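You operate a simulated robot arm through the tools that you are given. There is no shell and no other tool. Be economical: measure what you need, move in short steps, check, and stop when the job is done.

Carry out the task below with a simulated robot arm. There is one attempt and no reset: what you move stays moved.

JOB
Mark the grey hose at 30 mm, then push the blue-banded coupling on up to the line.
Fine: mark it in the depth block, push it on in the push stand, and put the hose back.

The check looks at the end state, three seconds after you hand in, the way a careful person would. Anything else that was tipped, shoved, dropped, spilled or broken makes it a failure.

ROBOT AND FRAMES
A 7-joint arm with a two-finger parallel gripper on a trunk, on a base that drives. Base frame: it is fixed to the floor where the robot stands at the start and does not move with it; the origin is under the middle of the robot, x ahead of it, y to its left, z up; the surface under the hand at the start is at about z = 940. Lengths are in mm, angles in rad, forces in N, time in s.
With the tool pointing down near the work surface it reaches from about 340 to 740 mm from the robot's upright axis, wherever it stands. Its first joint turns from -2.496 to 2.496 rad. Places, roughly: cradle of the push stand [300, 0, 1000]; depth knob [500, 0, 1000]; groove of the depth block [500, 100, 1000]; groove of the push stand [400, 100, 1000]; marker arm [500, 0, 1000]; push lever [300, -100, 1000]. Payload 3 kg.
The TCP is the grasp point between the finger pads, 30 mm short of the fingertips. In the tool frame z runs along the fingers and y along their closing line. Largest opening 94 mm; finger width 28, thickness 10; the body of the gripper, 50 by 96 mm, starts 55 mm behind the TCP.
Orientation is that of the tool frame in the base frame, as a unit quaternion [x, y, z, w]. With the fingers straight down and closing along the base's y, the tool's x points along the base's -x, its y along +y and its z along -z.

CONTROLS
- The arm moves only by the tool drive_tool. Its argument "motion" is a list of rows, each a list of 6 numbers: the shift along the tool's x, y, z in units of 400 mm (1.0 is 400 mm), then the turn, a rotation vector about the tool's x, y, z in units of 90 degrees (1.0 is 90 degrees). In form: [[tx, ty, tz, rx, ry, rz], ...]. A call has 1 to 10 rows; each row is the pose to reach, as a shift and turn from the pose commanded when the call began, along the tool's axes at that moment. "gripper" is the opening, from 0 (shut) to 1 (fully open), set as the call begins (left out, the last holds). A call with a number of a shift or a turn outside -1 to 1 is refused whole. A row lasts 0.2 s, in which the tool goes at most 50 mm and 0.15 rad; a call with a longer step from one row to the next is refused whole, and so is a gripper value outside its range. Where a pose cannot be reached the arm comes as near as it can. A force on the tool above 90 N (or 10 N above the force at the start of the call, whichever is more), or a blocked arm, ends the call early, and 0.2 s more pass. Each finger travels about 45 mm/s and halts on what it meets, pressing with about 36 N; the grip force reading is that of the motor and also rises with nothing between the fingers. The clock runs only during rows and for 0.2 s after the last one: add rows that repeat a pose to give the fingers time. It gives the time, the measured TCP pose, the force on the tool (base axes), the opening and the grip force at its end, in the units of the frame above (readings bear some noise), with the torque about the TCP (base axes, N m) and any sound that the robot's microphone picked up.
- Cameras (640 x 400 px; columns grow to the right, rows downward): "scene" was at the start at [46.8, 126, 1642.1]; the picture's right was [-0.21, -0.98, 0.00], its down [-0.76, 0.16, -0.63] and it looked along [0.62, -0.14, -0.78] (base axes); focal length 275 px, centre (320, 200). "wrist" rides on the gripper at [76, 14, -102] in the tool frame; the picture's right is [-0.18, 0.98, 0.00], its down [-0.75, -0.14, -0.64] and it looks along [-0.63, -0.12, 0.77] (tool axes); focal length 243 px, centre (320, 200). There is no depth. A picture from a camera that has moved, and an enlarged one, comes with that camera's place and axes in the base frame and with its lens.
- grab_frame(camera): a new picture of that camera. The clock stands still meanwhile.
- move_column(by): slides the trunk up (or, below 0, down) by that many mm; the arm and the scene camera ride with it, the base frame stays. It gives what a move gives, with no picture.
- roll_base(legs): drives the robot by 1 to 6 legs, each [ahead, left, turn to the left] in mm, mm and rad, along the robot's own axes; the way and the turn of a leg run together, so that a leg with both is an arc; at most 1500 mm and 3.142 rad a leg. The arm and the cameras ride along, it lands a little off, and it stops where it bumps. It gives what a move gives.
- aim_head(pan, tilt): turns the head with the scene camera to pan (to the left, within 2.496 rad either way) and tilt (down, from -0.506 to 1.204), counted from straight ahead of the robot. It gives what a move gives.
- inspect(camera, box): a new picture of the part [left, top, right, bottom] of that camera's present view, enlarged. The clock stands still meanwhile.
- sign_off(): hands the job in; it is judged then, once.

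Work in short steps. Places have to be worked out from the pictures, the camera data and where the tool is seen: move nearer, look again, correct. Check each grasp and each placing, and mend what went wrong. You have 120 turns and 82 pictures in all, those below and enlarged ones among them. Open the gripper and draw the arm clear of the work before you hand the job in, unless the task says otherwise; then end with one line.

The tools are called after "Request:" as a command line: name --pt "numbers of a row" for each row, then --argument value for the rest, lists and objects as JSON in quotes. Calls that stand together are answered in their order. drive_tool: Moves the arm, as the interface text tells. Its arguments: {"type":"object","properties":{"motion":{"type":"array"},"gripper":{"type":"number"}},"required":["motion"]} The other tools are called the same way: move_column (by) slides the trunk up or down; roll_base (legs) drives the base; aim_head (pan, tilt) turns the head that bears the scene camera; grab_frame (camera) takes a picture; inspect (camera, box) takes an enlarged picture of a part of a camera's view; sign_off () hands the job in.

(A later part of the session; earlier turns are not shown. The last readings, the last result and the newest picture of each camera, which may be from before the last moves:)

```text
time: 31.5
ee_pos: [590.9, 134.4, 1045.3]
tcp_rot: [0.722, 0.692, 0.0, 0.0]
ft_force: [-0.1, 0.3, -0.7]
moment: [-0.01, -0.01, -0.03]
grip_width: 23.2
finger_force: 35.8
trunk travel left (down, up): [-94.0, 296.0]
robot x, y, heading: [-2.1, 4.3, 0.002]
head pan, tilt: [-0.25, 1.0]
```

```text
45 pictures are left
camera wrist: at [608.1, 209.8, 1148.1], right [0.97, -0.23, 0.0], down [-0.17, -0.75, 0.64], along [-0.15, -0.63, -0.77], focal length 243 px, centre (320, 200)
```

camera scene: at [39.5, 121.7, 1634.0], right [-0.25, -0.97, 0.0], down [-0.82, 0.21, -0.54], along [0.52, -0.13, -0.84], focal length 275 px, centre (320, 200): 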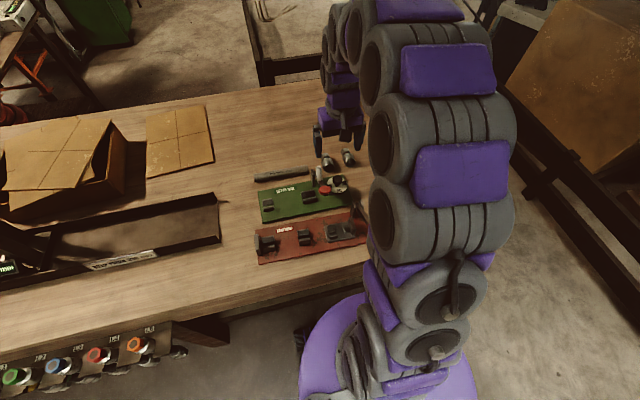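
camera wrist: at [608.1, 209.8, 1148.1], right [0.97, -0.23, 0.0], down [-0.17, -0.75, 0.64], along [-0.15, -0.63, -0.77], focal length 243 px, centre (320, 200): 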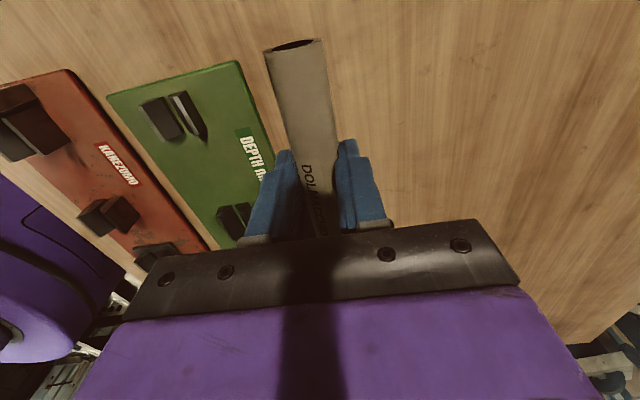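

The hose is held, in line with the tool, with its axis about 17 mm below the TCP and its left end 61 mm away. I'll carry it over the groove (x ≈ 478.7), squared to y and far enough left to miss the marker arm.

Request:
drive_tool --pt "0.005 -0.05 0 0 0 -0.005" --pt "0.01 -0.1 0 0 0 -0.01" --pt "0.015 -0.15 0 0 0 -0.015" --pt "0.02 -0.2 0 0 0 -0.02" --pt "0.025 -0.25 0 0 0 -0.027" --pt "0.027 -0.282 0 0 0 -0.027" --pt "0.027 -0.282 0 0 0 -0.027"

Request:
grab_frame --camera "wrist"

Request:
inspect --camera "scene" --box '[240, 130, 370, 230]'

```text
time: 33.1
ee_pos: [478.4, 151.7, 1044.5]
tcp_rot: [0.708, 0.707, 0.0, 0.0]
ft_force: [0.5, -0.4, -1.7]
moment: [0.02, -0.01, 0.0]
grip_width: 23.3
finger_force: 35.7
trunk travel left (down, up): [-94.0, 296.0]
robot x, y, heading: [0.5, 4.4, 0.005]
head pan, tilt: [-0.25, 1.0]
```

```text
44 pictures are left
camera wrist: at [492.6, 226.8, 1147.8], right [0.98, -0.19, 0.0], down [-0.14, -0.75, 0.64], along [-0.12, -0.63, -0.77], focal length 243 px, centre (320, 200)
```

wrist: 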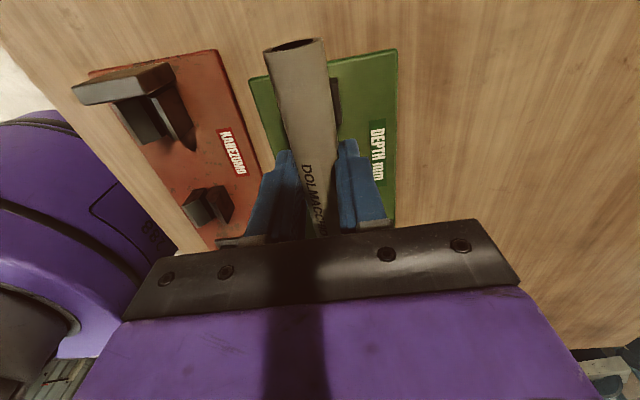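

```text
4.00 times, centred on (305, 180) of scene
camera zoom: at [39.6, 124.5, 1633.8], right [-0.25, -0.97, 0.0], down [-0.82, 0.21, -0.54], along [0.52, -0.13, -0.84], focal length 1100 px, centre (380, 280)
```

zoom: 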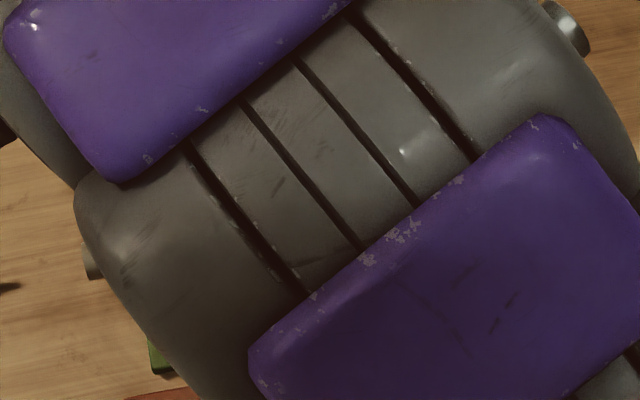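

Fingers at this grip would meet the far V-block when I lower clear of the marker arm, because the groove gap is too tight for a grip 110 mm from the end. I'll lay the hose back on the bench and regrip about 8 mm nearer its right end.

Request:
drive_tool --pt "-0.008 0.05 0 0 0 0" --pt "-0.016 0.1 0 0 0 0" --pt "-0.024 0.15 0 0 0 0" --pt "-0.032 0.2 0 0 0 0" --pt "-0.04 0.25 0 0 0 0" --pt "-0.05 0.28 0.03 0 0 0.027" --pt "-0.05 0.28 0.08 0 0 0.027" --pt "-0.05 0.28 0.13 0 0 0.027" --pt "-0.05 0.28 0.17 0 0 0.027" --pt "-0.05 0.28 0.184 0 0 0.027"

Request:
drive_tool --pt "0 0 0 0 0 0" --pt "0 0 0 0 0 0" --pt "0 0 0 0 0 0" --pt "-0.01 0 0 0 0 0" --pt "-0.02 0 0 0 0 0" --pt "-0.02 0 0 0 0 0" --gripper 0.5

Request:
grab_frame --camera "wrist"

```text
time: 35.3
ee_pos: [589.6, 131.1, 972.5]
tcp_rot: [0.722, 0.692, 0.0, 0.0]
ft_force: [0.2, -0.1, -2.2]
moment: [0.03, -0.01, -0.01]
grip_width: 23.2
finger_force: 35.6
trunk travel left (down, up): [-94.0, 296.0]
robot x, y, heading: [0.8, -2.8, 0.002]
head pan, tilt: [-0.25, 1.0]
```

```text
time: 36.7
ee_pos: [588.6, 121.7, 972.0]
tcp_rot: [0.722, 0.691, 0.0, 0.001]
ft_force: [0.6, 0.8, -1.5]
moment: [0.0, 0.0, 0.03]
grip_width: 46.9
finger_force: 0.0
trunk travel left (down, up): [-94.0, 296.0]
robot x, y, heading: [-0.8, 3.3, 0.001]
head pan, tilt: [-0.25, 1.0]
```

```text
42 pictures are left
camera wrist: at [607.0, 198.0, 1074.4], right [0.97, -0.23, 0.0], down [-0.17, -0.75, 0.64], along [-0.15, -0.63, -0.77], focal length 243 px, centre (320, 200)
```

wrist: 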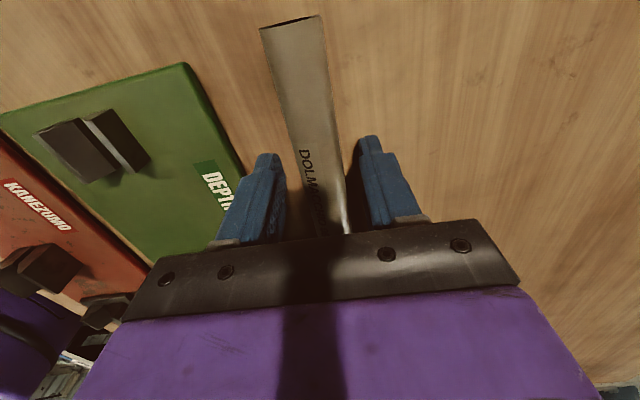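

The left end is now 69 mm from the TCP. I'll go down 3 mm, close, and lift slowly.

Request:
drive_tool --pt "0 0 0.007 0 0 0" --pt "0 0 0.007 0 0 0" --pt "0 0 0.007 0 0 0" --pt "0 0 0.007 0 0 0" --pt "0 0 0.007 0 0 0" --pt "0 0 -0.005 0 0 0" --pt "0 0 -0.02 0 0 0" --pt "0 0 -0.04 0 0 0" --pt "0 0 -0.065 0 0 0" --pt "0 0 -0.09 0 0 0" --gripper 0

Request:
drive_tool --pt "0 0 -0.03 0 0 0" --pt "0 0 -0.06 0 0 0" --pt "0 0 -0.09 0 0 0" --pt "0 0 -0.1 0 0 0" --pt "0 0 -0.1 0 0 0"

```text
time: 38.9
ee_pos: [588.1, 122.4, 1007.1]
tcp_rot: [0.722, 0.692, 0.0, 0.0]
ft_force: [0.5, 0.0, -0.7]
moment: [0.05, 0.0, 0.0]
grip_width: 23.2
finger_force: 36.1
trunk travel left (down, up): [-94.0, 296.0]
robot x, y, heading: [1.5, 1.3, 0.001]
head pan, tilt: [-0.25, 1.0]
```

```text
time: 40.1
ee_pos: [590.0, 122.4, 1046.8]
tcp_rot: [0.722, 0.691, 0.0, 0.0]
ft_force: [-0.1, 0.2, -2.2]
moment: [0.03, 0.0, 0.01]
grip_width: 23.5
finger_force: 35.9
trunk travel left (down, up): [-94.0, 296.0]
robot x, y, heading: [-0.6, 3.1, 0.001]
head pan, tilt: [-0.25, 1.0]
```

It's held. Now I'll carry it over the groove to y ≈ 131.

Request:
drive_tool --pt "0.03 -0.04 0 0 0 -0.005" --pt "0.035 -0.09 0 0 0 -0.01" --pt "0.035 -0.14 0 0 0 -0.015" --pt "0.03 -0.19 0 0 0 -0.02" --pt "0.025 -0.24 0 0 0 -0.027" --pt "0.012 -0.278 0 0 0 -0.027" --pt "0.012 -0.278 0 0 0 -0.027"

Request:
grab_frame --camera "wrist"

```text
time: 41.7
ee_pos: [478.1, 131.6, 1047.0]
tcp_rot: [0.708, 0.706, 0.0, 0.001]
ft_force: [-0.3, 0.2, -0.9]
moment: [0.02, -0.03, 0.0]
grip_width: 23.3
finger_force: 35.9
trunk travel left (down, up): [-94.0, 296.0]
robot x, y, heading: [-0.7, 1.6, 0.001]
head pan, tilt: [-0.25, 1.0]
```

```text
41 pictures are left
camera wrist: at [493.1, 208.2, 1150.6], right [0.98, -0.19, 0.0], down [-0.14, -0.75, 0.64], along [-0.12, -0.63, -0.77], focal length 243 px, centre (320, 200)
```

wrist: 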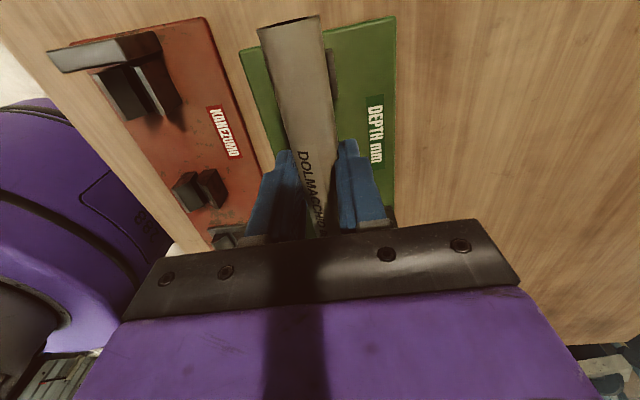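

The hose end should be at y ≈ 29, clear of the marker arm. I'll lower to 1000 and look from the head camera and the wrist.

Request:
drive_tool --pt "0 0 0.04 0 0 0" --pt "0 0 0.08 0 0 0" --pt "0 0 0.1 0 0 0" --pt "0 0 0.12 0 0 0" --pt "0 0 0.12 0 0 0"

Request:
grab_frame --camera "wrist"

```text
time: 42.9
ee_pos: [478.4, 131.9, 999.7]
tcp_rot: [0.708, 0.706, 0.0, -0.001]
ft_force: [0.6, 0.0, -1.0]
moment: [0.03, -0.03, 0.0]
grip_width: 23.1
finger_force: 36.7
trunk travel left (down, up): [-94.0, 296.0]
robot x, y, heading: [1.6, -1.6, -0.001]
head pan, tilt: [-0.25, 1.0]
```

```text
40 pictures are left
camera wrist: at [492.8, 208.1, 1102.2], right [0.98, -0.18, 0.0], down [-0.14, -0.75, 0.64], along [-0.12, -0.63, -0.77], focal length 243 px, centre (320, 200)
```

wrist: 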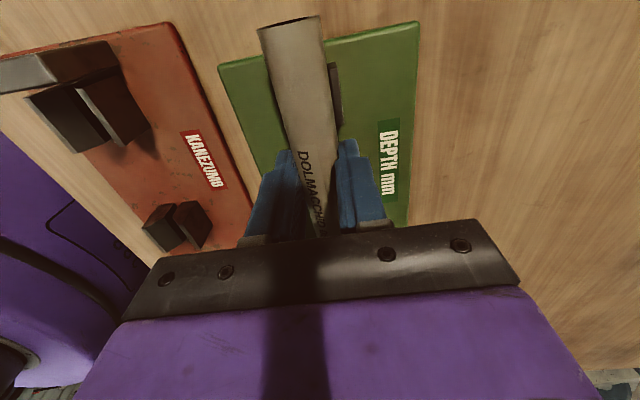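

The hose lies over the V-blocks. I'll lower it slowly and watch for contact.

Request:
drive_tool --pt "0 0 0.0075 0 0 0" --pt "0 0 0.015 0 0 0" --pt "0 0 0.02 0 0 0" --pt "0 0 0.025 0 0 0" --pt "0 0 0.03 0 0 0" --pt "0 0 0.03 0 0 0"

```text
time: 44.3
ee_pos: [478.1, 131.0, 989.5]
tcp_rot: [0.708, 0.707, 0.002, 0.001]
ft_force: [5.3, 0.2, 33.0]
moment: [-0.14, 0.18, 0.11]
grip_width: 23.4
finger_force: 35.7
trunk travel left (down, up): [-94.0, 296.0]
robot x, y, heading: [0.8, 0.1, -0.002]
head pan, tilt: [-0.25, 1.0]
```

Contact came at z ≈ 989.5, with 33 N. I'll check that the hose is down in the V's.

Request:
grab_frame --camera "wrist"

```text
39 pictures are left
camera wrist: at [492.7, 208.0, 1092.3], right [0.98, -0.19, 0.0], down [-0.14, -0.75, 0.64], along [-0.12, -0.63, -0.77], focal length 243 px, centre (320, 200)
```

wrist: 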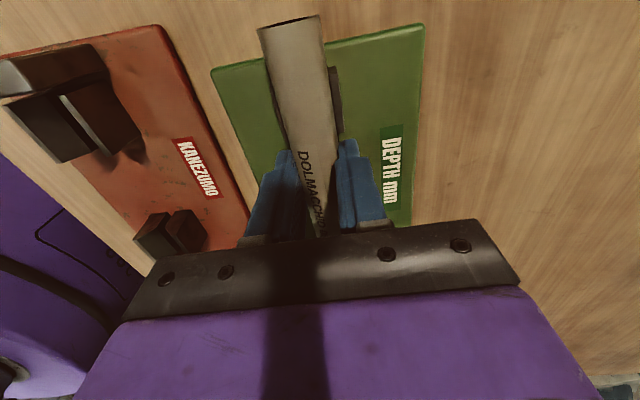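

It's seated, with both V halves showing beside the hose. I'll ease off 1 mm and slide it towards the stop, slowly at the end.

Request:
drive_tool --pt "0 0 -0.003 0 0 0" --pt "-0.03 0 -0.003 0 0 0" --pt "-0.06 0 -0.003 0 0 0" --pt "-0.085 0 -0.003 0 0 0" --pt "-0.1 0 -0.003 0 0 0" --pt "-0.1 0 -0.003 0 0 0"

Request:
drive_tool --pt "-0.005 0 0 0 0 0" --pt "-0.01 0 0 0 0 0" --pt "-0.014 0 0 0 0 0" --pt "-0.018 0 0 0 0 0"

```text
time: 45.7
ee_pos: [478.9, 87.5, 989.5]
tcp_rot: [0.708, 0.707, 0.0, 0.0]
ft_force: [12.0, -7.8, 16.6]
moment: [-1.12, -0.21, -0.26]
grip_width: 23.2
finger_force: 35.7
trunk travel left (down, up): [-94.0, 296.0]
robot x, y, heading: [1.9, -4.7, -0.0]
head pan, tilt: [-0.25, 1.0]
```

```text
time: 46.7
ee_pos: [478.7, 87.2, 989.0]
tcp_rot: [0.707, 0.707, 0.001, 0.0]
ft_force: [14.1, 14.6, 17.6]
moment: [0.41, -0.23, 0.03]
grip_width: 23.3
finger_force: 36.1
trunk travel left (down, up): [-94.0, 296.0]
robot x, y, heading: [-5.9, -0.6, -0.003]
head pan, tilt: [-0.25, 1.0]
```

There's 14.6 N along y at y ≈ 87, so the stop may be touching. I'll look.

Request:
grab_frame --camera "wrist"

Request:
grab_frame --camera "scene"

```text
38 pictures are left
camera wrist: at [493.1, 164.3, 1091.6], right [0.98, -0.18, 0.0], down [-0.14, -0.75, 0.64], along [-0.12, -0.63, -0.77], focal length 243 px, centre (320, 200)
```

wrist: 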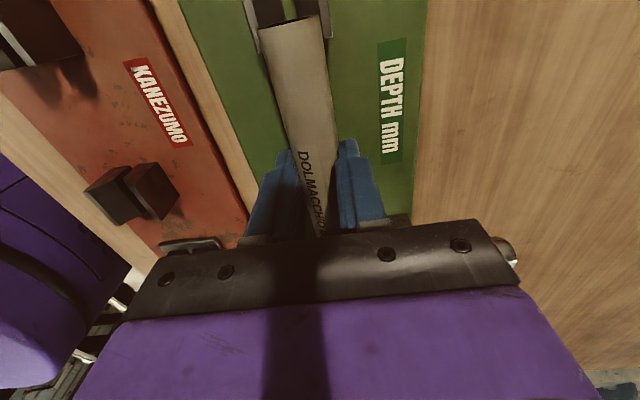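

```text
37 pictures are left
camera scene: at [40.0, 129.5, 1633.6], right [-0.25, -0.97, 0.01], down [-0.82, 0.2, -0.54], along [0.52, -0.14, -0.84], focal length 275 px, centre (320, 200)
```

scene: 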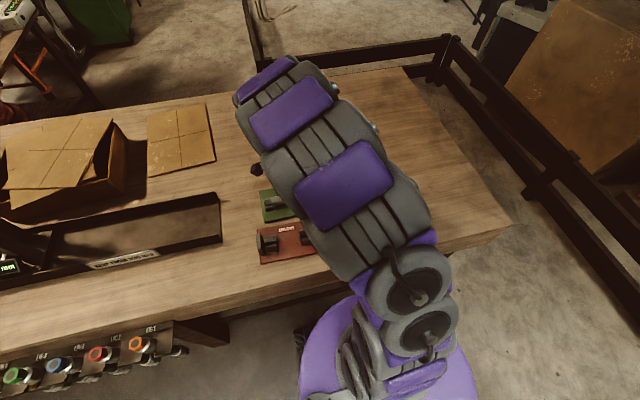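

The left end still sits 70 mm from the TCP, so it hasn't slipped. I'll push a few millimetres more to confirm a firm stop.

Request:
drive_tool --pt "-0.005 0 0 0 0 0" --pt "-0.01 0 0 0 0 0" --pt "-0.01 0 0 0 0 0"

```text
time: 47.5
ee_pos: [478.5, 81.4, 989.3]
tcp_rot: [0.708, 0.706, 0.0, 0.0]
ft_force: [16.6, 14.3, 12.0]
moment: [0.37, -0.34, 0.05]
grip_width: 23.6
finger_force: 36.5
trunk travel left (down, up): [-94.0, 296.0]
robot x, y, heading: [-0.3, 0.9, 0.001]
head pan, tilt: [-0.25, 1.0]
```

It moved on to 81.4 with the same force, so that was just friction. I'll continue in small steps.

Request:
drive_tool --pt "-0.004 0 0 0 0 0" --pt "-0.0075 0 0 0 0 0" --pt "-0.0075 0 0 0 0 0"

Request:
drive_tool --pt "-0.004 0 0 0 0 0" --pt "-0.0075 0 0 0 0 0" --pt "-0.0075 0 0 0 0 0"

```text
time: 48.3
ee_pos: [479.3, 79.7, 989.9]
tcp_rot: [0.708, 0.706, 0.0, -0.001]
ft_force: [14.0, 18.1, 13.4]
moment: [0.53, -0.22, 0.13]
grip_width: 23.1
finger_force: 35.9
trunk travel left (down, up): [-94.0, 296.0]
robot x, y, heading: [2.1, 0.8, -0.0]
head pan, tilt: [-0.25, 1.0]
```

```text
time: 49.1
ee_pos: [479.1, 78.7, 989.4]
tcp_rot: [0.708, 0.707, 0.0, 0.0]
ft_force: [15.6, 39.0, 19.4]
moment: [0.67, 0.13, -0.02]
grip_width: 23.3
finger_force: 36.0
trunk travel left (down, up): [-94.0, 296.0]
robot x, y, heading: [5.4, 0.4, 0.001]
head pan, tilt: [-0.25, 1.0]
```

Force rose to 39 N and it stalled, so this is the stop or possibly finger against V-block. I'll release, rise, and look at the hose end.

Request:
drive_tool --pt "0.003 0 0 0 0 0" --pt "0.003 0 0 0 0 0" --pt "0.003 0 0 0 0 0" --pt "0.003 0 -0.05 0 0 0" --pt "0.003 0 -0.15 0 0 0" --pt "0.003 0 -0.25 0 0 0" --pt "0.003 0 -0.3 0 0 0" --gripper 0.6

Request:
grab_frame --camera "wrist"

Request:
inspect --camera "wrist" --box '[260, 60, 420, 200]'

```text
time: 50.7
ee_pos: [477.8, 70.4, 1109.0]
tcp_rot: [0.708, 0.706, 0.001, -0.002]
ft_force: [0.0, 0.4, -0.4]
moment: [0.03, -0.03, 0.01]
grip_width: 56.5
finger_force: 0.1
trunk travel left (down, up): [-94.0, 296.0]
robot x, y, heading: [-1.2, -1.7, 0.002]
head pan, tilt: [-0.25, 1.0]
```

```text
36 pictures are left
camera wrist: at [492.2, 147.3, 1211.7], right [0.98, -0.19, 0.0], down [-0.14, -0.76, 0.64], along [-0.12, -0.63, -0.77], focal length 243 px, centre (320, 200)
```

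wrist: 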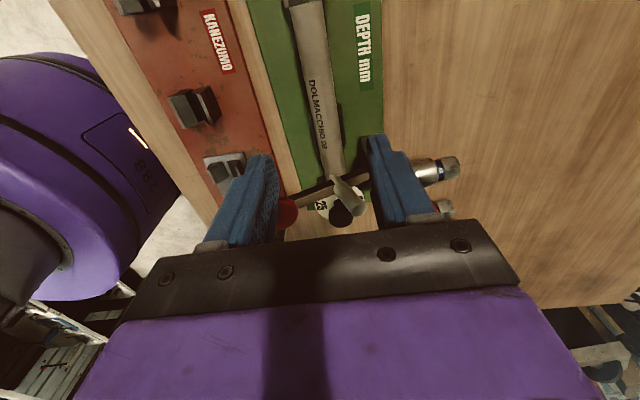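

```text
2.86 times, centred on (340, 130) of wrist
camera zoom: at [492.2, 147.3, 1211.7], right [0.98, -0.19, 0.0], down [-0.14, -0.76, 0.64], along [-0.12, -0.63, -0.77], focal length 693 px, centre (263, 400)
```

zoom: 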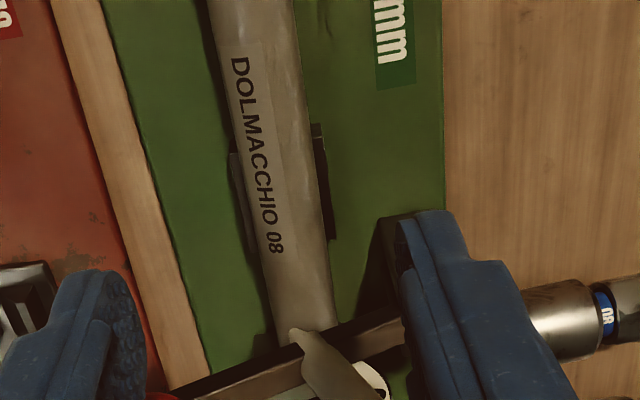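

The hose lies under the marker arm. I'll yaw back to 0°, close the fingers above the red handle, and look at the hose end and stop from the robot's side.

Request:
drive_tool --pt "0 0 -0.06 0 0 -0.06" --pt "-0.015 -0.015 -0.078 0 0 -0.15" --pt "-0.03 -0.03 -0.078 0 0 -0.24" --pt "-0.045 -0.045 -0.078 0 0 -0.33" --pt "-0.06 -0.06 -0.078 0 0 -0.42" --pt "-0.075 -0.075 -0.078 0 0 -0.51" --pt "-0.09 -0.09 -0.078 0 0 -0.6" --pt "-0.105 -0.105 -0.078 0 0 -0.69" --pt "-0.12 -0.12 -0.078 0 0 -0.78" --pt "-0.15 -0.145 -0.078 0 0 -0.87" --gripper 0

Request:
drive_tool --pt "0 0 0 0 0 -0.09" --pt "0 0 0 0 0 -0.13" --pt "0 0 0 0 0 -0.13"

Request:
grab_frame --camera "wrist"

Request:
grab_frame --camera "scene"

```text
time: 52.9
ee_pos: [419.8, 14.9, 1141.3]
tcp_rot: [0.1, 0.995, 0.0, 0.0]
ft_force: [-1.0, 0.3, -0.5]
moment: [0.0, -0.01, 0.03]
grip_width: 0.0
finger_force: 32.8
trunk travel left (down, up): [-94.0, 296.0]
robot x, y, heading: [-2.8, -6.4, -0.002]
head pan, tilt: [-0.25, 1.0]
```

```text
time: 53.7
ee_pos: [420.6, 14.3, 1139.4]
tcp_rot: [0.0, 1.0, 0.0, 0.0]
ft_force: [0.5, 0.2, -0.1]
moment: [-0.01, 0.02, -0.01]
grip_width: 0.0
finger_force: 33.2
trunk travel left (down, up): [-94.0, 296.0]
robot x, y, heading: [-0.2, -3.8, 0.001]
head pan, tilt: [-0.25, 1.0]
```

```text
34 pictures are left
camera wrist: at [344.1, 29.9, 1242.9], right [0.18, 0.98, 0.0], down [0.75, -0.14, 0.64], along [0.63, -0.12, -0.77], focal length 243 px, centre (320, 200)
```

wrist: 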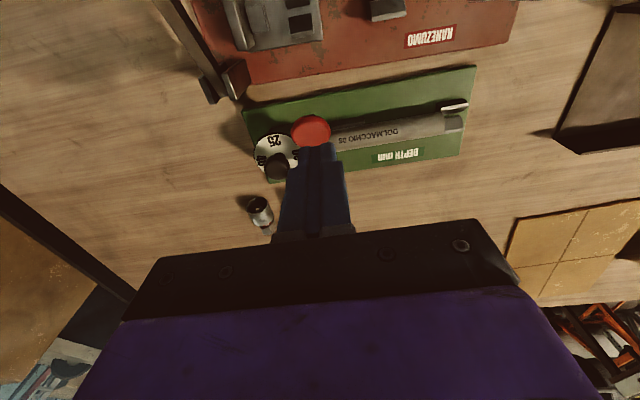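

```text
33 pictures are left
camera scene: at [38.7, 122.7, 1634.0], right [-0.25, -0.97, 0.0], down [-0.82, 0.21, -0.54], along [0.52, -0.13, -0.84], focal length 275 px, centre (320, 200)
```

scene: 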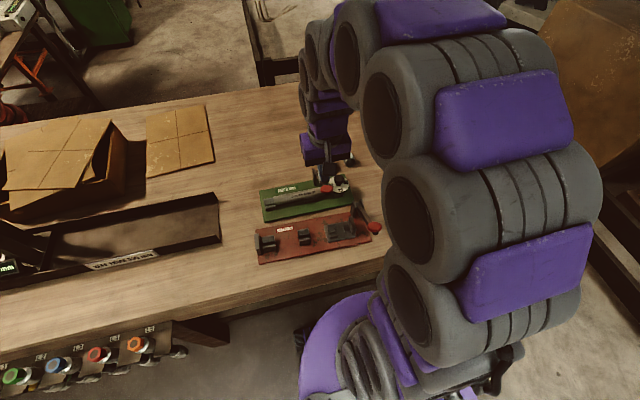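

Request:
inspect --camera "wrist" --box '[230, 80, 350, 200]'

Request:
inspect --camera "scene" --box '[255, 165, 365, 225]'

```text
3.33 times, centred on (290, 140) of wrist
camera zoom: at [344.1, 29.9, 1242.9], right [0.18, 0.98, 0.0], down [0.75, -0.14, 0.64], along [0.63, -0.12, -0.77], focal length 809 px, centre (420, 400)
```

zoom: 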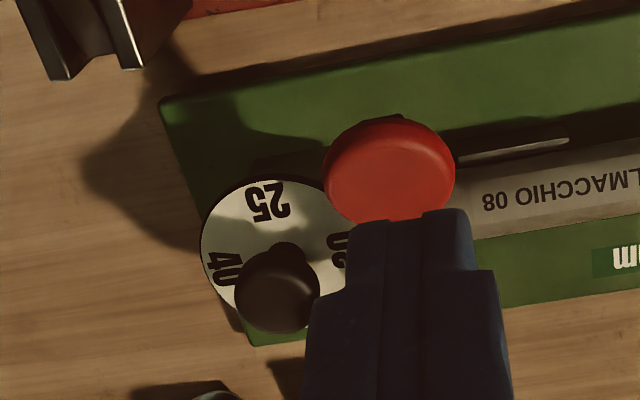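

```text
5.82 times, centred on (310, 195) of scene
camera zoom: at [38.7, 122.7, 1634.0], right [-0.25, -0.97, 0.0], down [-0.82, 0.21, -0.54], along [0.52, -0.13, -0.84], focal length 1600 px, centre (378, 229)
```

zoom: 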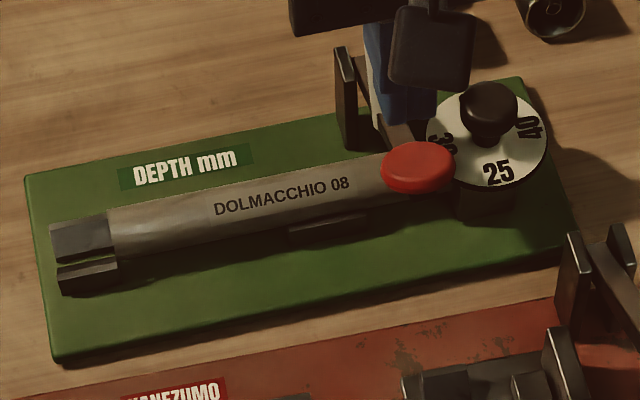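

The hose is in the groove, but a stall of finger on V-block at y ≈ 63 can't be ruled out. To be sure, I'll push the hose's left end with the closed fingertips, just above the far V-block.

Request:
drive_tool --pt "-0.03 0.1 0 0 0 0" --pt "-0.06 0.2 0 0 0 0" --pt "-0.1 0.3 0 0 0 0" --pt "-0.145 0.41 0 0 0 0" --pt "-0.145 0.42 0.1 0 0 0" --pt "-0.145 0.42 0.2 0 0 0" --pt "-0.145 0.42 0.28 0 0 0" --pt "-0.145 0.42 0.315 0 0 0" --pt "-0.145 0.42 0.325 0 0 0" --pt "-0.145 0.42 0.325 0 0 0"

Request:
grab_frame --camera "wrist"

```text
time: 55.9
ee_pos: [479.4, 184.1, 1009.8]
tcp_rot: [0.001, 1.0, 0.0, 0.0]
ft_force: [1.2, 0.0, 0.9]
moment: [-0.01, 0.02, -0.03]
grip_width: 0.0
finger_force: 33.4
trunk travel left (down, up): [-94.0, 296.0]
robot x, y, heading: [-2.4, 2.7, 0.003]
head pan, tilt: [-0.25, 1.0]
```

```text
30 pictures are left
camera wrist: at [402.6, 199.0, 1112.4], right [0.19, 0.98, 0.0], down [0.75, -0.14, 0.64], along [0.63, -0.12, -0.77], focal length 243 px, centre (320, 200)
```

wrist: 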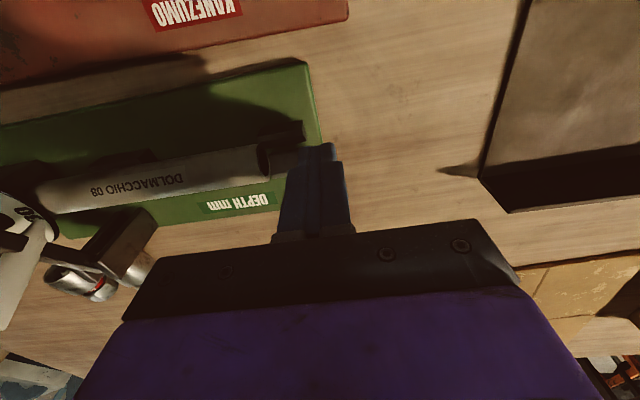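

The fingertips are beyond the hose's left end. I'll go 3.5 mm lower and push slowly to the right.

Request:
drive_tool --pt "0 0 0.009 0 0 0" --pt "0 -0.03 0.009 0 0 0" --pt "0 -0.05 0.009 0 0 0" --pt "0 -0.06 0.009 0 0 0" --pt "0 -0.065 0.009 0 0 0" --pt "0 -0.07 0.009 0 0 0" --pt "0 -0.07 0.009 0 0 0"

```text
time: 57.5
ee_pos: [477.9, 156.1, 1006.2]
tcp_rot: [0.001, 1.0, 0.0, 0.0]
ft_force: [0.2, 0.8, -0.2]
moment: [0.0, 0.02, -0.01]
grip_width: 0.0
finger_force: 33.0
trunk travel left (down, up): [-94.0, 296.0]
robot x, y, heading: [-0.6, 4.3, 0.002]
head pan, tilt: [-0.25, 1.0]
```

Nothing is touched yet at y = 156. I'll continue in small steps.

Request:
drive_tool --pt "0 -0.005 0 0 0 0" --pt "0 -0.01 0 0 0 0" --pt "0 -0.015 0 0 0 0" --pt "0 -0.015 0 0 0 0"

Request:
drive_tool --pt "0 -0.005 0 0 0 0" --pt "0 -0.01 0 0 0 0" --pt "0 -0.01 0 0 0 0"

```text
time: 58.5
ee_pos: [478.5, 154.2, 1006.4]
tcp_rot: [0.0, 1.0, 0.0, 0.001]
ft_force: [0.2, 31.5, 2.6]
moment: [0.86, -0.05, 0.06]
grip_width: 0.0
finger_force: 32.8
trunk travel left (down, up): [-94.0, 296.0]
robot x, y, heading: [-2.6, -2.2, 0.0]
head pan, tilt: [-0.25, 1.0]
```

```text
time: 59.3
ee_pos: [478.4, 145.6, 1007.0]
tcp_rot: [0.001, 1.0, 0.0, 0.0]
ft_force: [0.3, 28.0, -0.1]
moment: [0.75, -0.01, 0.03]
grip_width: 0.0
finger_force: 32.6
trunk travel left (down, up): [-94.0, 296.0]
robot x, y, heading: [-1.7, -2.2, 0.002]
head pan, tilt: [-0.25, 1.0]
```

The hose first stalled at 31 N and then moved about 8 mm. I need to see what happened at the dial and stop.

Request:
drive_tool --pt "0 0.02 0 0 0 0" --pt "0 0.06 0 0 0 0" --pt "0 0.08 -0.1 0 0 0" --pt "0 0.08 -0.2 0 0 0"

Request:
inspect --camera "scene" --box '[255, 165, 365, 225]'

```text
time: 60.3
ee_pos: [478.4, 176.5, 1088.7]
tcp_rot: [0.0, 1.0, 0.0, 0.001]
ft_force: [0.9, 0.3, -0.4]
moment: [0.01, -0.01, 0.0]
grip_width: 0.0
finger_force: 33.1
trunk travel left (down, up): [-94.0, 296.0]
robot x, y, heading: [1.2, -0.1, -0.001]
head pan, tilt: [-0.25, 1.0]
```

```text
5.82 times, centred on (310, 195) of scene
camera zoom: at [38.3, 126.5, 1633.7], right [-0.25, -0.97, 0.0], down [-0.82, 0.21, -0.54], along [0.52, -0.14, -0.84], focal length 1600 px, centre (378, 229)
```

zoom: 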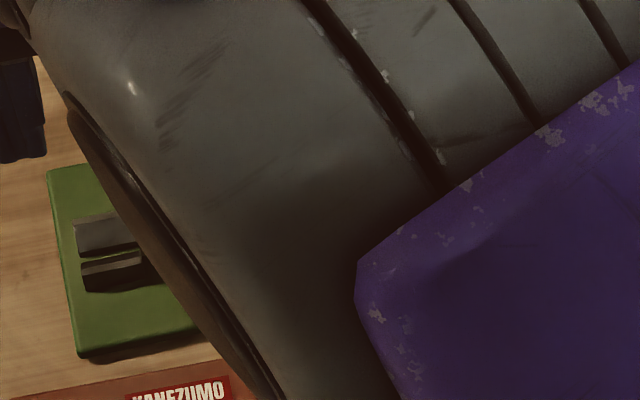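

The arm blocks this view. I'll move the hand to the right side, high, so both cameras can see.

Request:
drive_tool --pt "0 -0.05 -0.1 0 0 0" --pt "0.02 -0.15 -0.12 0 0 0" --pt "0.05 -0.26 -0.12 0 0 0" --pt "0.08 -0.37 -0.12 0 0 0" --pt "0.1 -0.48 -0.12 0 0 0" --pt "0.12 -0.58 -0.12 0 0 0" --pt "0.12 -0.6 -0.12 0 0 0"

Request:
inspect --camera "scene" --box '[255, 165, 365, 225]'

Request:
inspect --camera "wrist" --box '[250, 20, 470, 180]'

```text
time: 61.9
ee_pos: [430.7, -64.0, 1136.0]
tcp_rot: [0.001, 1.0, 0.001, 0.0]
ft_force: [-0.1, -0.4, 0.0]
moment: [-0.01, 0.03, 0.01]
grip_width: 0.0
finger_force: 32.8
trunk travel left (down, up): [-94.0, 296.0]
robot x, y, heading: [4.2, 0.3, -0.001]
head pan, tilt: [-0.25, 1.0]
```

```text
5.82 times, centred on (310, 195) of scene
camera zoom: at [38.9, 121.2, 1634.1], right [-0.25, -0.97, 0.0], down [-0.82, 0.21, -0.54], along [0.52, -0.13, -0.84], focal length 1600 px, centre (378, 229)
```

zoom: 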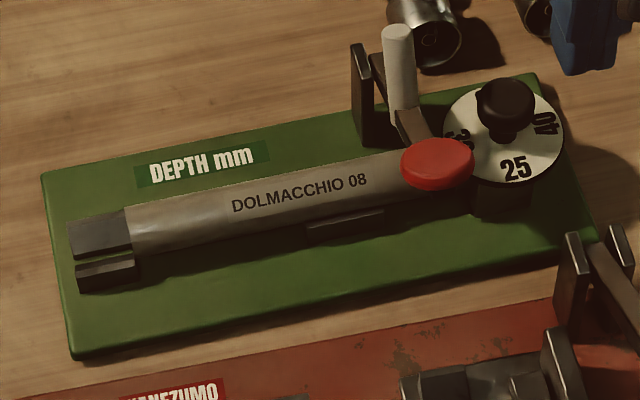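

```text
2.50 times, centred on (360, 100) of wrist
camera zoom: at [354.0, -50.3, 1238.2], right [0.19, 0.98, 0.0], down [0.75, -0.14, 0.64], along [0.63, -0.12, -0.77], focal length 606 px, centre (220, 450)
```

zoom: 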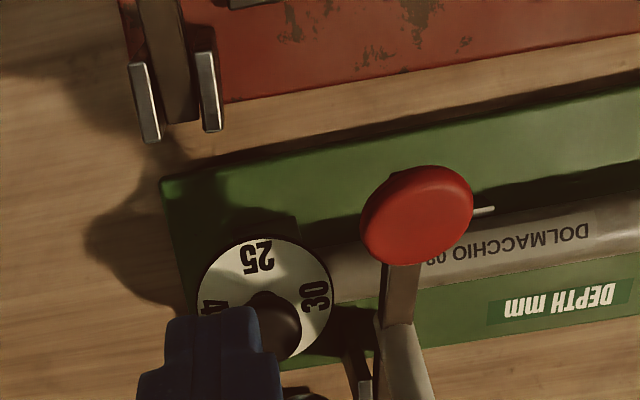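

The depth block itself slid: compared with the unmoved push stand, it has shifted about 13 mm to −y in the two pushes. That shows the hose is firmly against the stop. I'll mark first and push the block back afterwards. Now I'll go above the red handle, at about [426, −4, 1056].

Request:
drive_tool --pt "0 0.07 0 0 0 0" --pt "0.01 0.14 0 0 0 0" --pt "0.02 0.15 0.06 0 0 0" --pt "0.02 0.15 0.075 0 0 0" --pt "0.02 0.15 0.085 0 0 0" --pt "0.02 0.15 0.085 0 0 0"

```text
time: 63.3
ee_pos: [423.8, -3.6, 1101.7]
tcp_rot: [0.001, 1.0, 0.0, 0.0]
ft_force: [-0.6, 0.1, 0.2]
moment: [0.0, -0.01, 0.01]
grip_width: 0.0
finger_force: 33.4
trunk travel left (down, up): [-94.0, 296.0]
robot x, y, heading: [-2.0, -1.5, -0.0]
head pan, tilt: [-0.25, 1.0]
```

Next I'll press the handle down along its arc in small steps, watching the force.

Request:
drive_tool --pt "0.005 0 0.02 0 0 0" --pt "0.012 0 0.04 0 0 0" --pt "0.02 0 0.06 0 0 0" --pt "0.03 0 0.085 0 0 0" --pt "0.03 0 0.085 0 0 0"

```text
time: 64.5
ee_pos: [410.6, -2.1, 1066.5]
tcp_rot: [0.0, 1.0, 0.0, 0.001]
ft_force: [0.7, -0.8, 1.0]
moment: [0.02, 0.01, -0.04]
grip_width: 0.0
finger_force: 33.3
trunk travel left (down, up): [-94.0, 296.0]
robot x, y, heading: [0.8, 1.1, 0.003]
head pan, tilt: [-0.25, 1.0]
```

Request:
inspect --camera "wrist" --box '[240, 60, 440, 220]'

```text
2.50 times, centred on (340, 140) of wrist
camera zoom: at [334.7, 11.5, 1169.3], right [0.19, 0.98, 0.0], down [0.75, -0.14, 0.64], along [0.63, -0.12, -0.77], focal length 606 px, centre (270, 350)
```

zoom: 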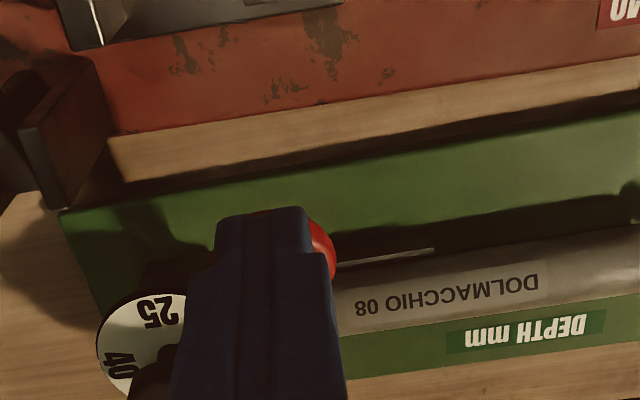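

The handle has followed the fingers down. I'll continue along the arc.

Request:
drive_tool --pt "0.006 0 0.015 0 0 0" --pt "0.012 0 0.03 0 0 0" --pt "0.018 0 0.045 0 0 0" --pt "0.022 0 0.06 0 0 0" --pt "0.022 0 0.06 0 0 0"

```text
time: 65.7
ee_pos: [400.6, -2.6, 1043.2]
tcp_rot: [0.0, 1.0, 0.0, 0.002]
ft_force: [5.8, -0.3, 33.6]
moment: [-0.01, -0.57, -0.01]
grip_width: 0.1
finger_force: 33.6
trunk travel left (down, up): [-94.0, 296.0]
robot x, y, heading: [-0.7, 4.0, 0.001]
head pan, tilt: [-0.25, 1.0]
```

33.6 N: the nib is on the hose. I'll press 2 mm more, hold briefly, then come straight up.

Request:
drive_tool --pt "0 0 0.006 0 0 0" --pt "0 0 0.006 0 0 0"

Request:
drive_tool --pt "0 0 -0.03 0 0 0" --pt "-0.03 0 -0.1 0 0 0" --pt "-0.05 -0.06 -0.2 0 0 0" --pt "-0.06 -0.16 -0.25 0 0 0" --pt "-0.06 -0.18 -0.25 0 0 0"

Request:
inspect --camera "scene" --box '[255, 155, 365, 225]'

```text
time: 66.3
ee_pos: [400.8, -3.8, 1043.4]
tcp_rot: [0.0, 1.0, 0.0, 0.005]
ft_force: [14.4, -0.4, 62.8]
moment: [-0.04, -1.31, -0.03]
grip_width: 0.3
finger_force: 33.1
trunk travel left (down, up): [-94.0, 296.0]
robot x, y, heading: [1.6, -0.6, -0.001]
head pan, tilt: [-0.25, 1.0]
```

```text
time: 67.5
ee_pos: [424.3, -75.4, 1140.8]
tcp_rot: [0.001, 1.0, 0.001, 0.0]
ft_force: [-0.1, 0.5, 0.6]
moment: [-0.01, 0.03, -0.06]
grip_width: 0.0
finger_force: 33.5
trunk travel left (down, up): [-94.0, 296.0]
robot x, y, heading: [-3.5, -1.8, -0.002]
head pan, tilt: [-0.25, 1.0]
```

```text
5.71 times, centred on (310, 190) of scene
camera zoom: at [38.6, 119.8, 1634.1], right [-0.25, -0.97, 0.0], down [-0.82, 0.21, -0.54], along [0.52, -0.13, -0.84], focal length 1572 px, centre (377, 257)
```

zoom: 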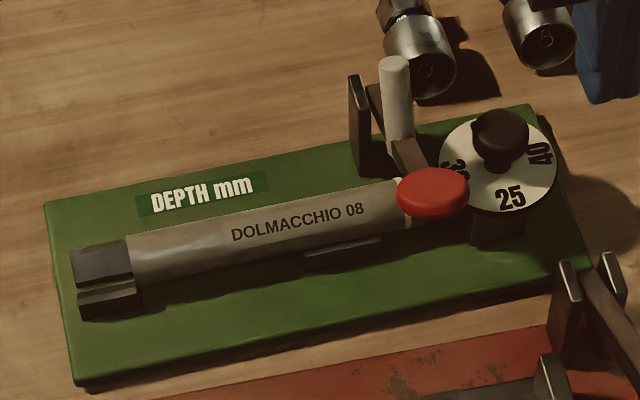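

A ring line is now visible on the hose and the arm has sprung back up. Next I'll push the depth block back the ~13 mm it slid, from its right plate edge. First I'll yaw to −90° over the spot beside it.

Request:
drive_tool --pt "-0.015 -0.015 0 0 0 0.09" --pt "-0.03 -0.03 0 0 0 0.18" --pt "-0.045 -0.045 0 0 0 0.27" --pt "-0.06 -0.06 0 0 0 0.36" --pt "-0.075 -0.075 0 0 0 0.45" --pt "-0.09 -0.09 0 0 0 0.54" --pt "-0.105 -0.105 0 0 0 0.63" --pt "-0.12 -0.12 0 0 0 0.72" --pt "-0.135 -0.132 0 0 0 0.81" --pt "-0.135 -0.132 0 0 0 0.9"

Request:
drive_tool --pt "0 0 0 0 0 0.09" --pt "0 0 0 0 0 0.1" --pt "0 0 0 0 0 0.1"

Request:
grab_frame --camera "wrist"

```text
time: 69.7
ee_pos: [478.5, -128.9, 1140.4]
tcp_rot: [0.651, 0.759, 0.0, 0.0]
ft_force: [0.8, 0.6, 0.0]
moment: [0.02, -0.01, 0.01]
grip_width: 0.0
finger_force: 33.3
trunk travel left (down, up): [-94.0, 296.0]
robot x, y, heading: [3.7, 1.8, -0.003]
head pan, tilt: [-0.25, 1.0]
```

```text
time: 70.5
ee_pos: [479.0, -128.2, 1139.8]
tcp_rot: [0.707, 0.707, 0.001, -0.001]
ft_force: [0.2, 0.1, -0.5]
moment: [0.01, 0.02, 0.02]
grip_width: 0.0
finger_force: 33.2
trunk travel left (down, up): [-94.0, 296.0]
robot x, y, heading: [-0.0, -2.9, -0.001]
head pan, tilt: [-0.25, 1.0]
```

```text
24 pictures are left
camera wrist: at [493.6, -51.9, 1242.9], right [0.98, -0.19, 0.0], down [-0.14, -0.75, 0.64], along [-0.12, -0.63, -0.77], focal length 243 px, centre (320, 200)
```

wrist: 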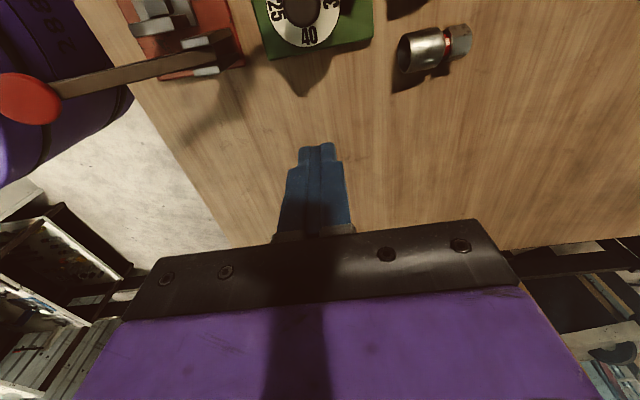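

The plate's right edge now runs from [431, −92] to [539, −98]: shifted about 12–18 mm and turned by a few degrees. I'll push at x ≈ 507 so that it both slides and turns back, going down first.

Request:
drive_tool --pt "0 0.035 0.1 0 0 0" --pt "0 0.07 0.2 0 0 0" --pt "0 0.07 0.3 0 0 0" --pt "0 0.07 0.39 0 0 0" --pt "0 0.07 0.418 0 0 0" --pt "0.03 0.07 0.418 0 0 0" --pt "0.045 0.07 0.418 0 0 0" --pt "0.055 0.07 0.418 0 0 0"

Request:
drive_tool --pt "0.008 0 0 0 0 0" --pt "0.016 0 0 0 0 0" --pt "0.024 0 0 0 0 0" --pt "0.03 0 0 0 0 0" --pt "0.03 0 0 0 0 0"

```text
time: 72.3
ee_pos: [507.0, -107.4, 972.4]
tcp_rot: [0.708, 0.706, 0.0, -0.001]
ft_force: [-0.1, -0.9, -0.4]
moment: [0.05, 0.06, 0.0]
grip_width: 0.2
finger_force: 33.3
trunk travel left (down, up): [-94.0, 296.0]
robot x, y, heading: [2.7, 1.1, -0.001]
head pan, tilt: [-0.25, 1.0]
```

```text
time: 73.5
ee_pos: [507.4, -92.0, 972.4]
tcp_rot: [0.707, 0.707, 0.001, -0.001]
ft_force: [1.3, -7.3, 0.6]
moment: [-0.18, -0.12, 0.01]
grip_width: 0.0
finger_force: 33.0
trunk travel left (down, up): [-94.0, 296.0]
robot x, y, heading: [2.6, -0.5, 0.001]
head pan, tilt: [-0.25, 1.0]
```

The block moved with about 7 N. I'll back off, rise, and check the plate and hose.

Request:
drive_tool --pt "-0.03 0 0 0 0 0" --pt "-0.04 0 -0.1 0 0 0" --pt "-0.04 -0.03 -0.2 0 0 0" --pt "-0.02 -0.07 -0.3 0 0 0" --pt "0.04 -0.07 -0.4 0 0 0" --pt "0.14 -0.07 -0.41 0 0 0" --pt "0.24 -0.07 -0.41 0 0 0" --pt "0.3 -0.07 -0.41 0 0 0" --gripper 0.6

Request:
inspect --camera "wrist" --box '[220, 0, 460, 170]'

```text
time: 75.3
ee_pos: [479.8, 29.5, 1135.9]
tcp_rot: [0.708, 0.706, -0.001, 0.0]
ft_force: [0.1, 0.3, 0.5]
moment: [0.0, 0.0, 0.03]
grip_width: 56.3
finger_force: 0.1
trunk travel left (down, up): [-94.0, 296.0]
robot x, y, heading: [-4.1, 0.9, -0.002]
head pan, tilt: [-0.25, 1.0]
```

```text
2.35 times, centred on (340, 85) of wrist
camera zoom: at [493.5, 105.0, 1239.0], right [0.98, -0.19, 0.0], down [-0.14, -0.75, 0.64], along [-0.12, -0.63, -0.77], focal length 571 px, centre (273, 471)
```

zoom: 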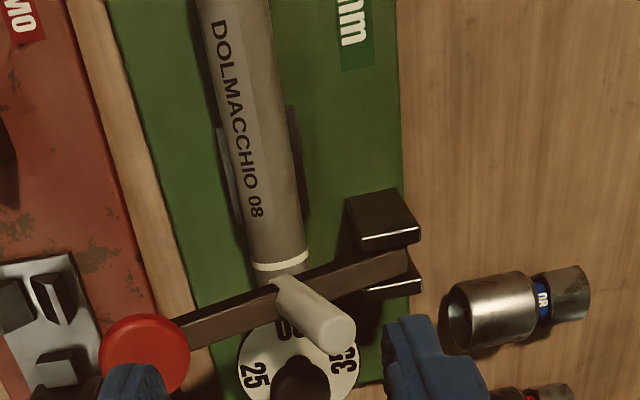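

The white ring is clear at y ≈ 13 and the block is back within a couple of millimetres (corner at [522, −82]), square to y. The push stand at x ≈ 345 is at the edge of my reach, so I'll roll the base back 80 mm.

Request:
roll_base --legs '[[-80, 0, 0]]'

```text
time: 76.3
ee_pos: [398.4, 28.2, 1136.1]
tcp_rot: [0.708, 0.706, 0.001, 0.002]
ft_force: [-0.3, -0.1, 1.0]
moment: [-0.04, 0.0, 0.03]
grip_width: 56.5
finger_force: 0.1
trunk travel left (down, up): [-94.0, 296.0]
robot x, y, heading: [-83.3, 5.0, 0.002]
head pan, tilt: [-0.25, 1.0]
```

From here the wrist camera looks down on the push stand, so I'll take one picture to locate its groove and cradle.

Request:
grab_frame --camera "wrist"

```text
22 pictures are left
camera wrist: at [413.1, 103.6, 1239.8], right [0.98, -0.19, 0.0], down [-0.14, -0.75, 0.64], along [-0.12, -0.63, -0.77], focal length 243 px, centre (320, 200)
```

wrist: 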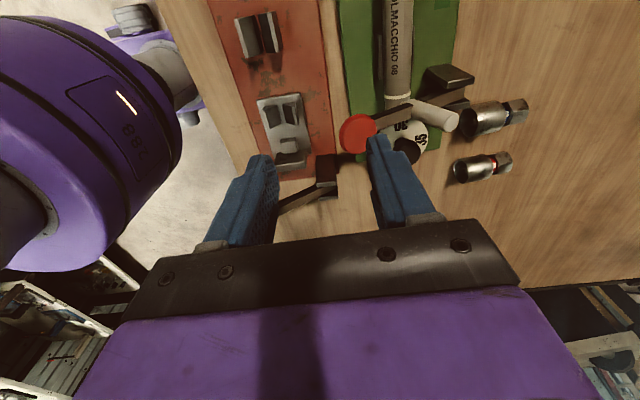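

Request:
inspect --camera "wrist" --box '[220, 0, 350, 215]'

```text
1.86 times, centred on (285, 108) of wrist
camera zoom: at [413.1, 103.6, 1239.8], right [0.98, -0.19, 0.0], down [-0.14, -0.75, 0.64], along [-0.12, -0.63, -0.77], focal length 451 px, centre (385, 372)
```

zoom: 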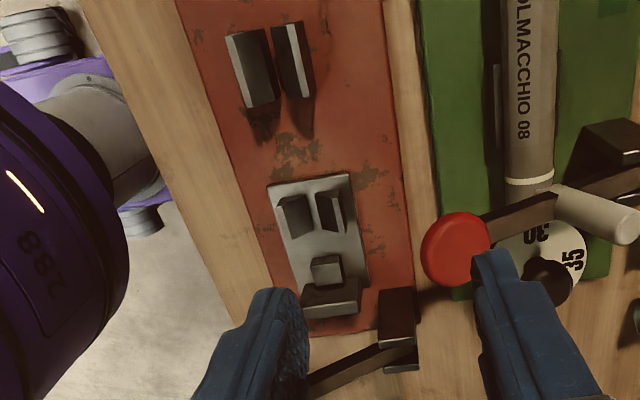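

The stand's groove axis is at x ≈ 353, with its near V at y ≈ 88, the cradle V at y ≈ 11, and the pusher plate at y ≈ −29. Now I'll go down on the hose at y ≈ 84, between the depth block's V's.

Request:
drive_tool --pt "0.05 0.07 0 0 0 0" --pt "0.1 0.14 0 0 0 0" --pt "0.14 0.2025 0 0 0 0" --pt "0.14 0.2025 0.1 0 0 0" --pt "0.14 0.2025 0.2 0 0 0" --pt "0.14 0.2025 0.3 0 0 0" --pt "0.14 0.2025 0.35 0 0 0" --pt "0.14 0.2025 0.365 0 0 0" --pt "0.14 0.2025 0.365 0 0 0" --gripper 0.5

Request:
drive_tool --pt "0 0 0 0 0 0" --pt "0 0 0 0 0 0" --pt "0 0 0 0 0 0" --pt "0 0 0 0 0 0" --pt "0 0 -0.01 0 0 0" --pt "0 0 -0.03 0 0 0" --pt "0 0 -0.06 0 0 0" --pt "0 0 -0.06 0 0 0" --gripper 0

```text
time: 78.3
ee_pos: [479.7, 84.0, 990.6]
tcp_rot: [0.707, 0.707, 0.001, 0.001]
ft_force: [0.6, 0.2, -0.7]
moment: [0.01, -0.01, 0.01]
grip_width: 47.1
finger_force: 0.1
trunk travel left (down, up): [-94.0, 296.0]
robot x, y, heading: [-80.6, 5.1, -0.004]
head pan, tilt: [-0.25, 1.0]
```

```text
time: 80.1
ee_pos: [481.0, 84.1, 1014.3]
tcp_rot: [0.707, 0.707, 0.002, 0.001]
ft_force: [2.9, 5.4, -11.3]
moment: [1.1, -0.05, 0.17]
grip_width: 23.4
finger_force: 35.3
trunk travel left (down, up): [-94.0, 296.0]
robot x, y, heading: [-79.1, 1.3, 0.006]
head pan, tilt: [-0.25, 1.0]
```

There's 11 N down: the hose end is still under the marker arm and dial, so I must slide it out first. I'll lower back down and then slide +y.

Request:
drive_tool --pt "0 0 0.02 0 0 0" --pt "0 0 0.045 0 0 0" --pt "0 0 0.055 0 0 0" --pt "0 0 0.055 0 0 0"

Request:
inspect --camera "wrist" --box '[200, 0, 440, 230]'

```text
time: 81.1
ee_pos: [479.7, 84.0, 993.9]
tcp_rot: [0.707, 0.707, 0.002, 0.002]
ft_force: [-4.1, 12.2, 24.0]
moment: [-1.02, 0.16, -0.21]
grip_width: 23.2
finger_force: 35.7
trunk travel left (down, up): [-94.0, 296.0]
robot x, y, heading: [-78.2, 0.0, -0.001]
head pan, tilt: [-0.25, 1.0]
```

```text
1.74 times, centred on (320, 115) of wrist
camera zoom: at [493.1, 161.1, 1096.9], right [0.98, -0.18, 0.0], down [-0.14, -0.75, 0.64], along [-0.12, -0.63, -0.77], focal length 422 px, centre (320, 348)
```

zoom: 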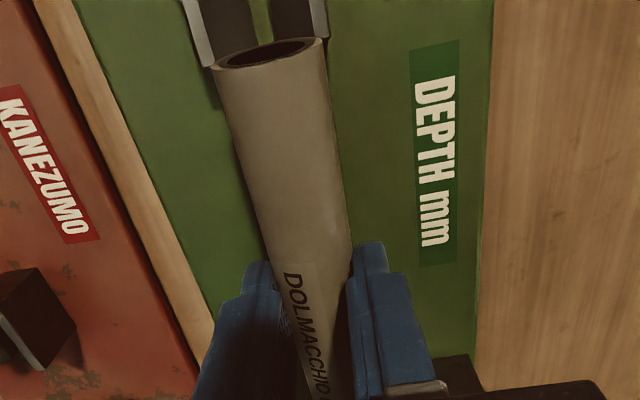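

The hose pivoted a little in the fingers. I'll open to let it settle back in the V's, then regrip without lifting.

Request:
drive_tool --pt "0 0 0 0 0 0" --pt "0 0 0 0 0 0" --pt "0 0 0 0 0 0" --pt "0 0 0.007 0 0 0" --pt "0 0 0.007 0 0 0" --gripper 0.4

Request:
inspect --camera "wrist" --box '[200, 0, 440, 230]'

```text
time: 82.3
ee_pos: [480.0, 83.1, 990.0]
tcp_rot: [0.708, 0.706, 0.001, 0.001]
ft_force: [0.8, -0.3, -0.8]
moment: [0.0, 0.0, -0.01]
grip_width: 37.8
finger_force: 0.1
trunk travel left (down, up): [-94.0, 296.0]
robot x, y, heading: [-80.9, 0.2, 0.002]
head pan, tilt: [-0.25, 1.0]
```

```text
1.74 times, centred on (320, 115) of wrist
camera zoom: at [494.6, 159.8, 1092.8], right [0.98, -0.18, 0.0], down [-0.14, -0.75, 0.64], along [-0.12, -0.63, -0.77], focal length 422 px, centre (320, 348)
```

zoom: 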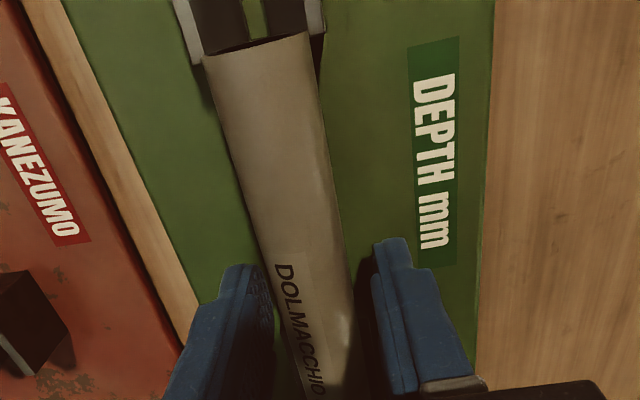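

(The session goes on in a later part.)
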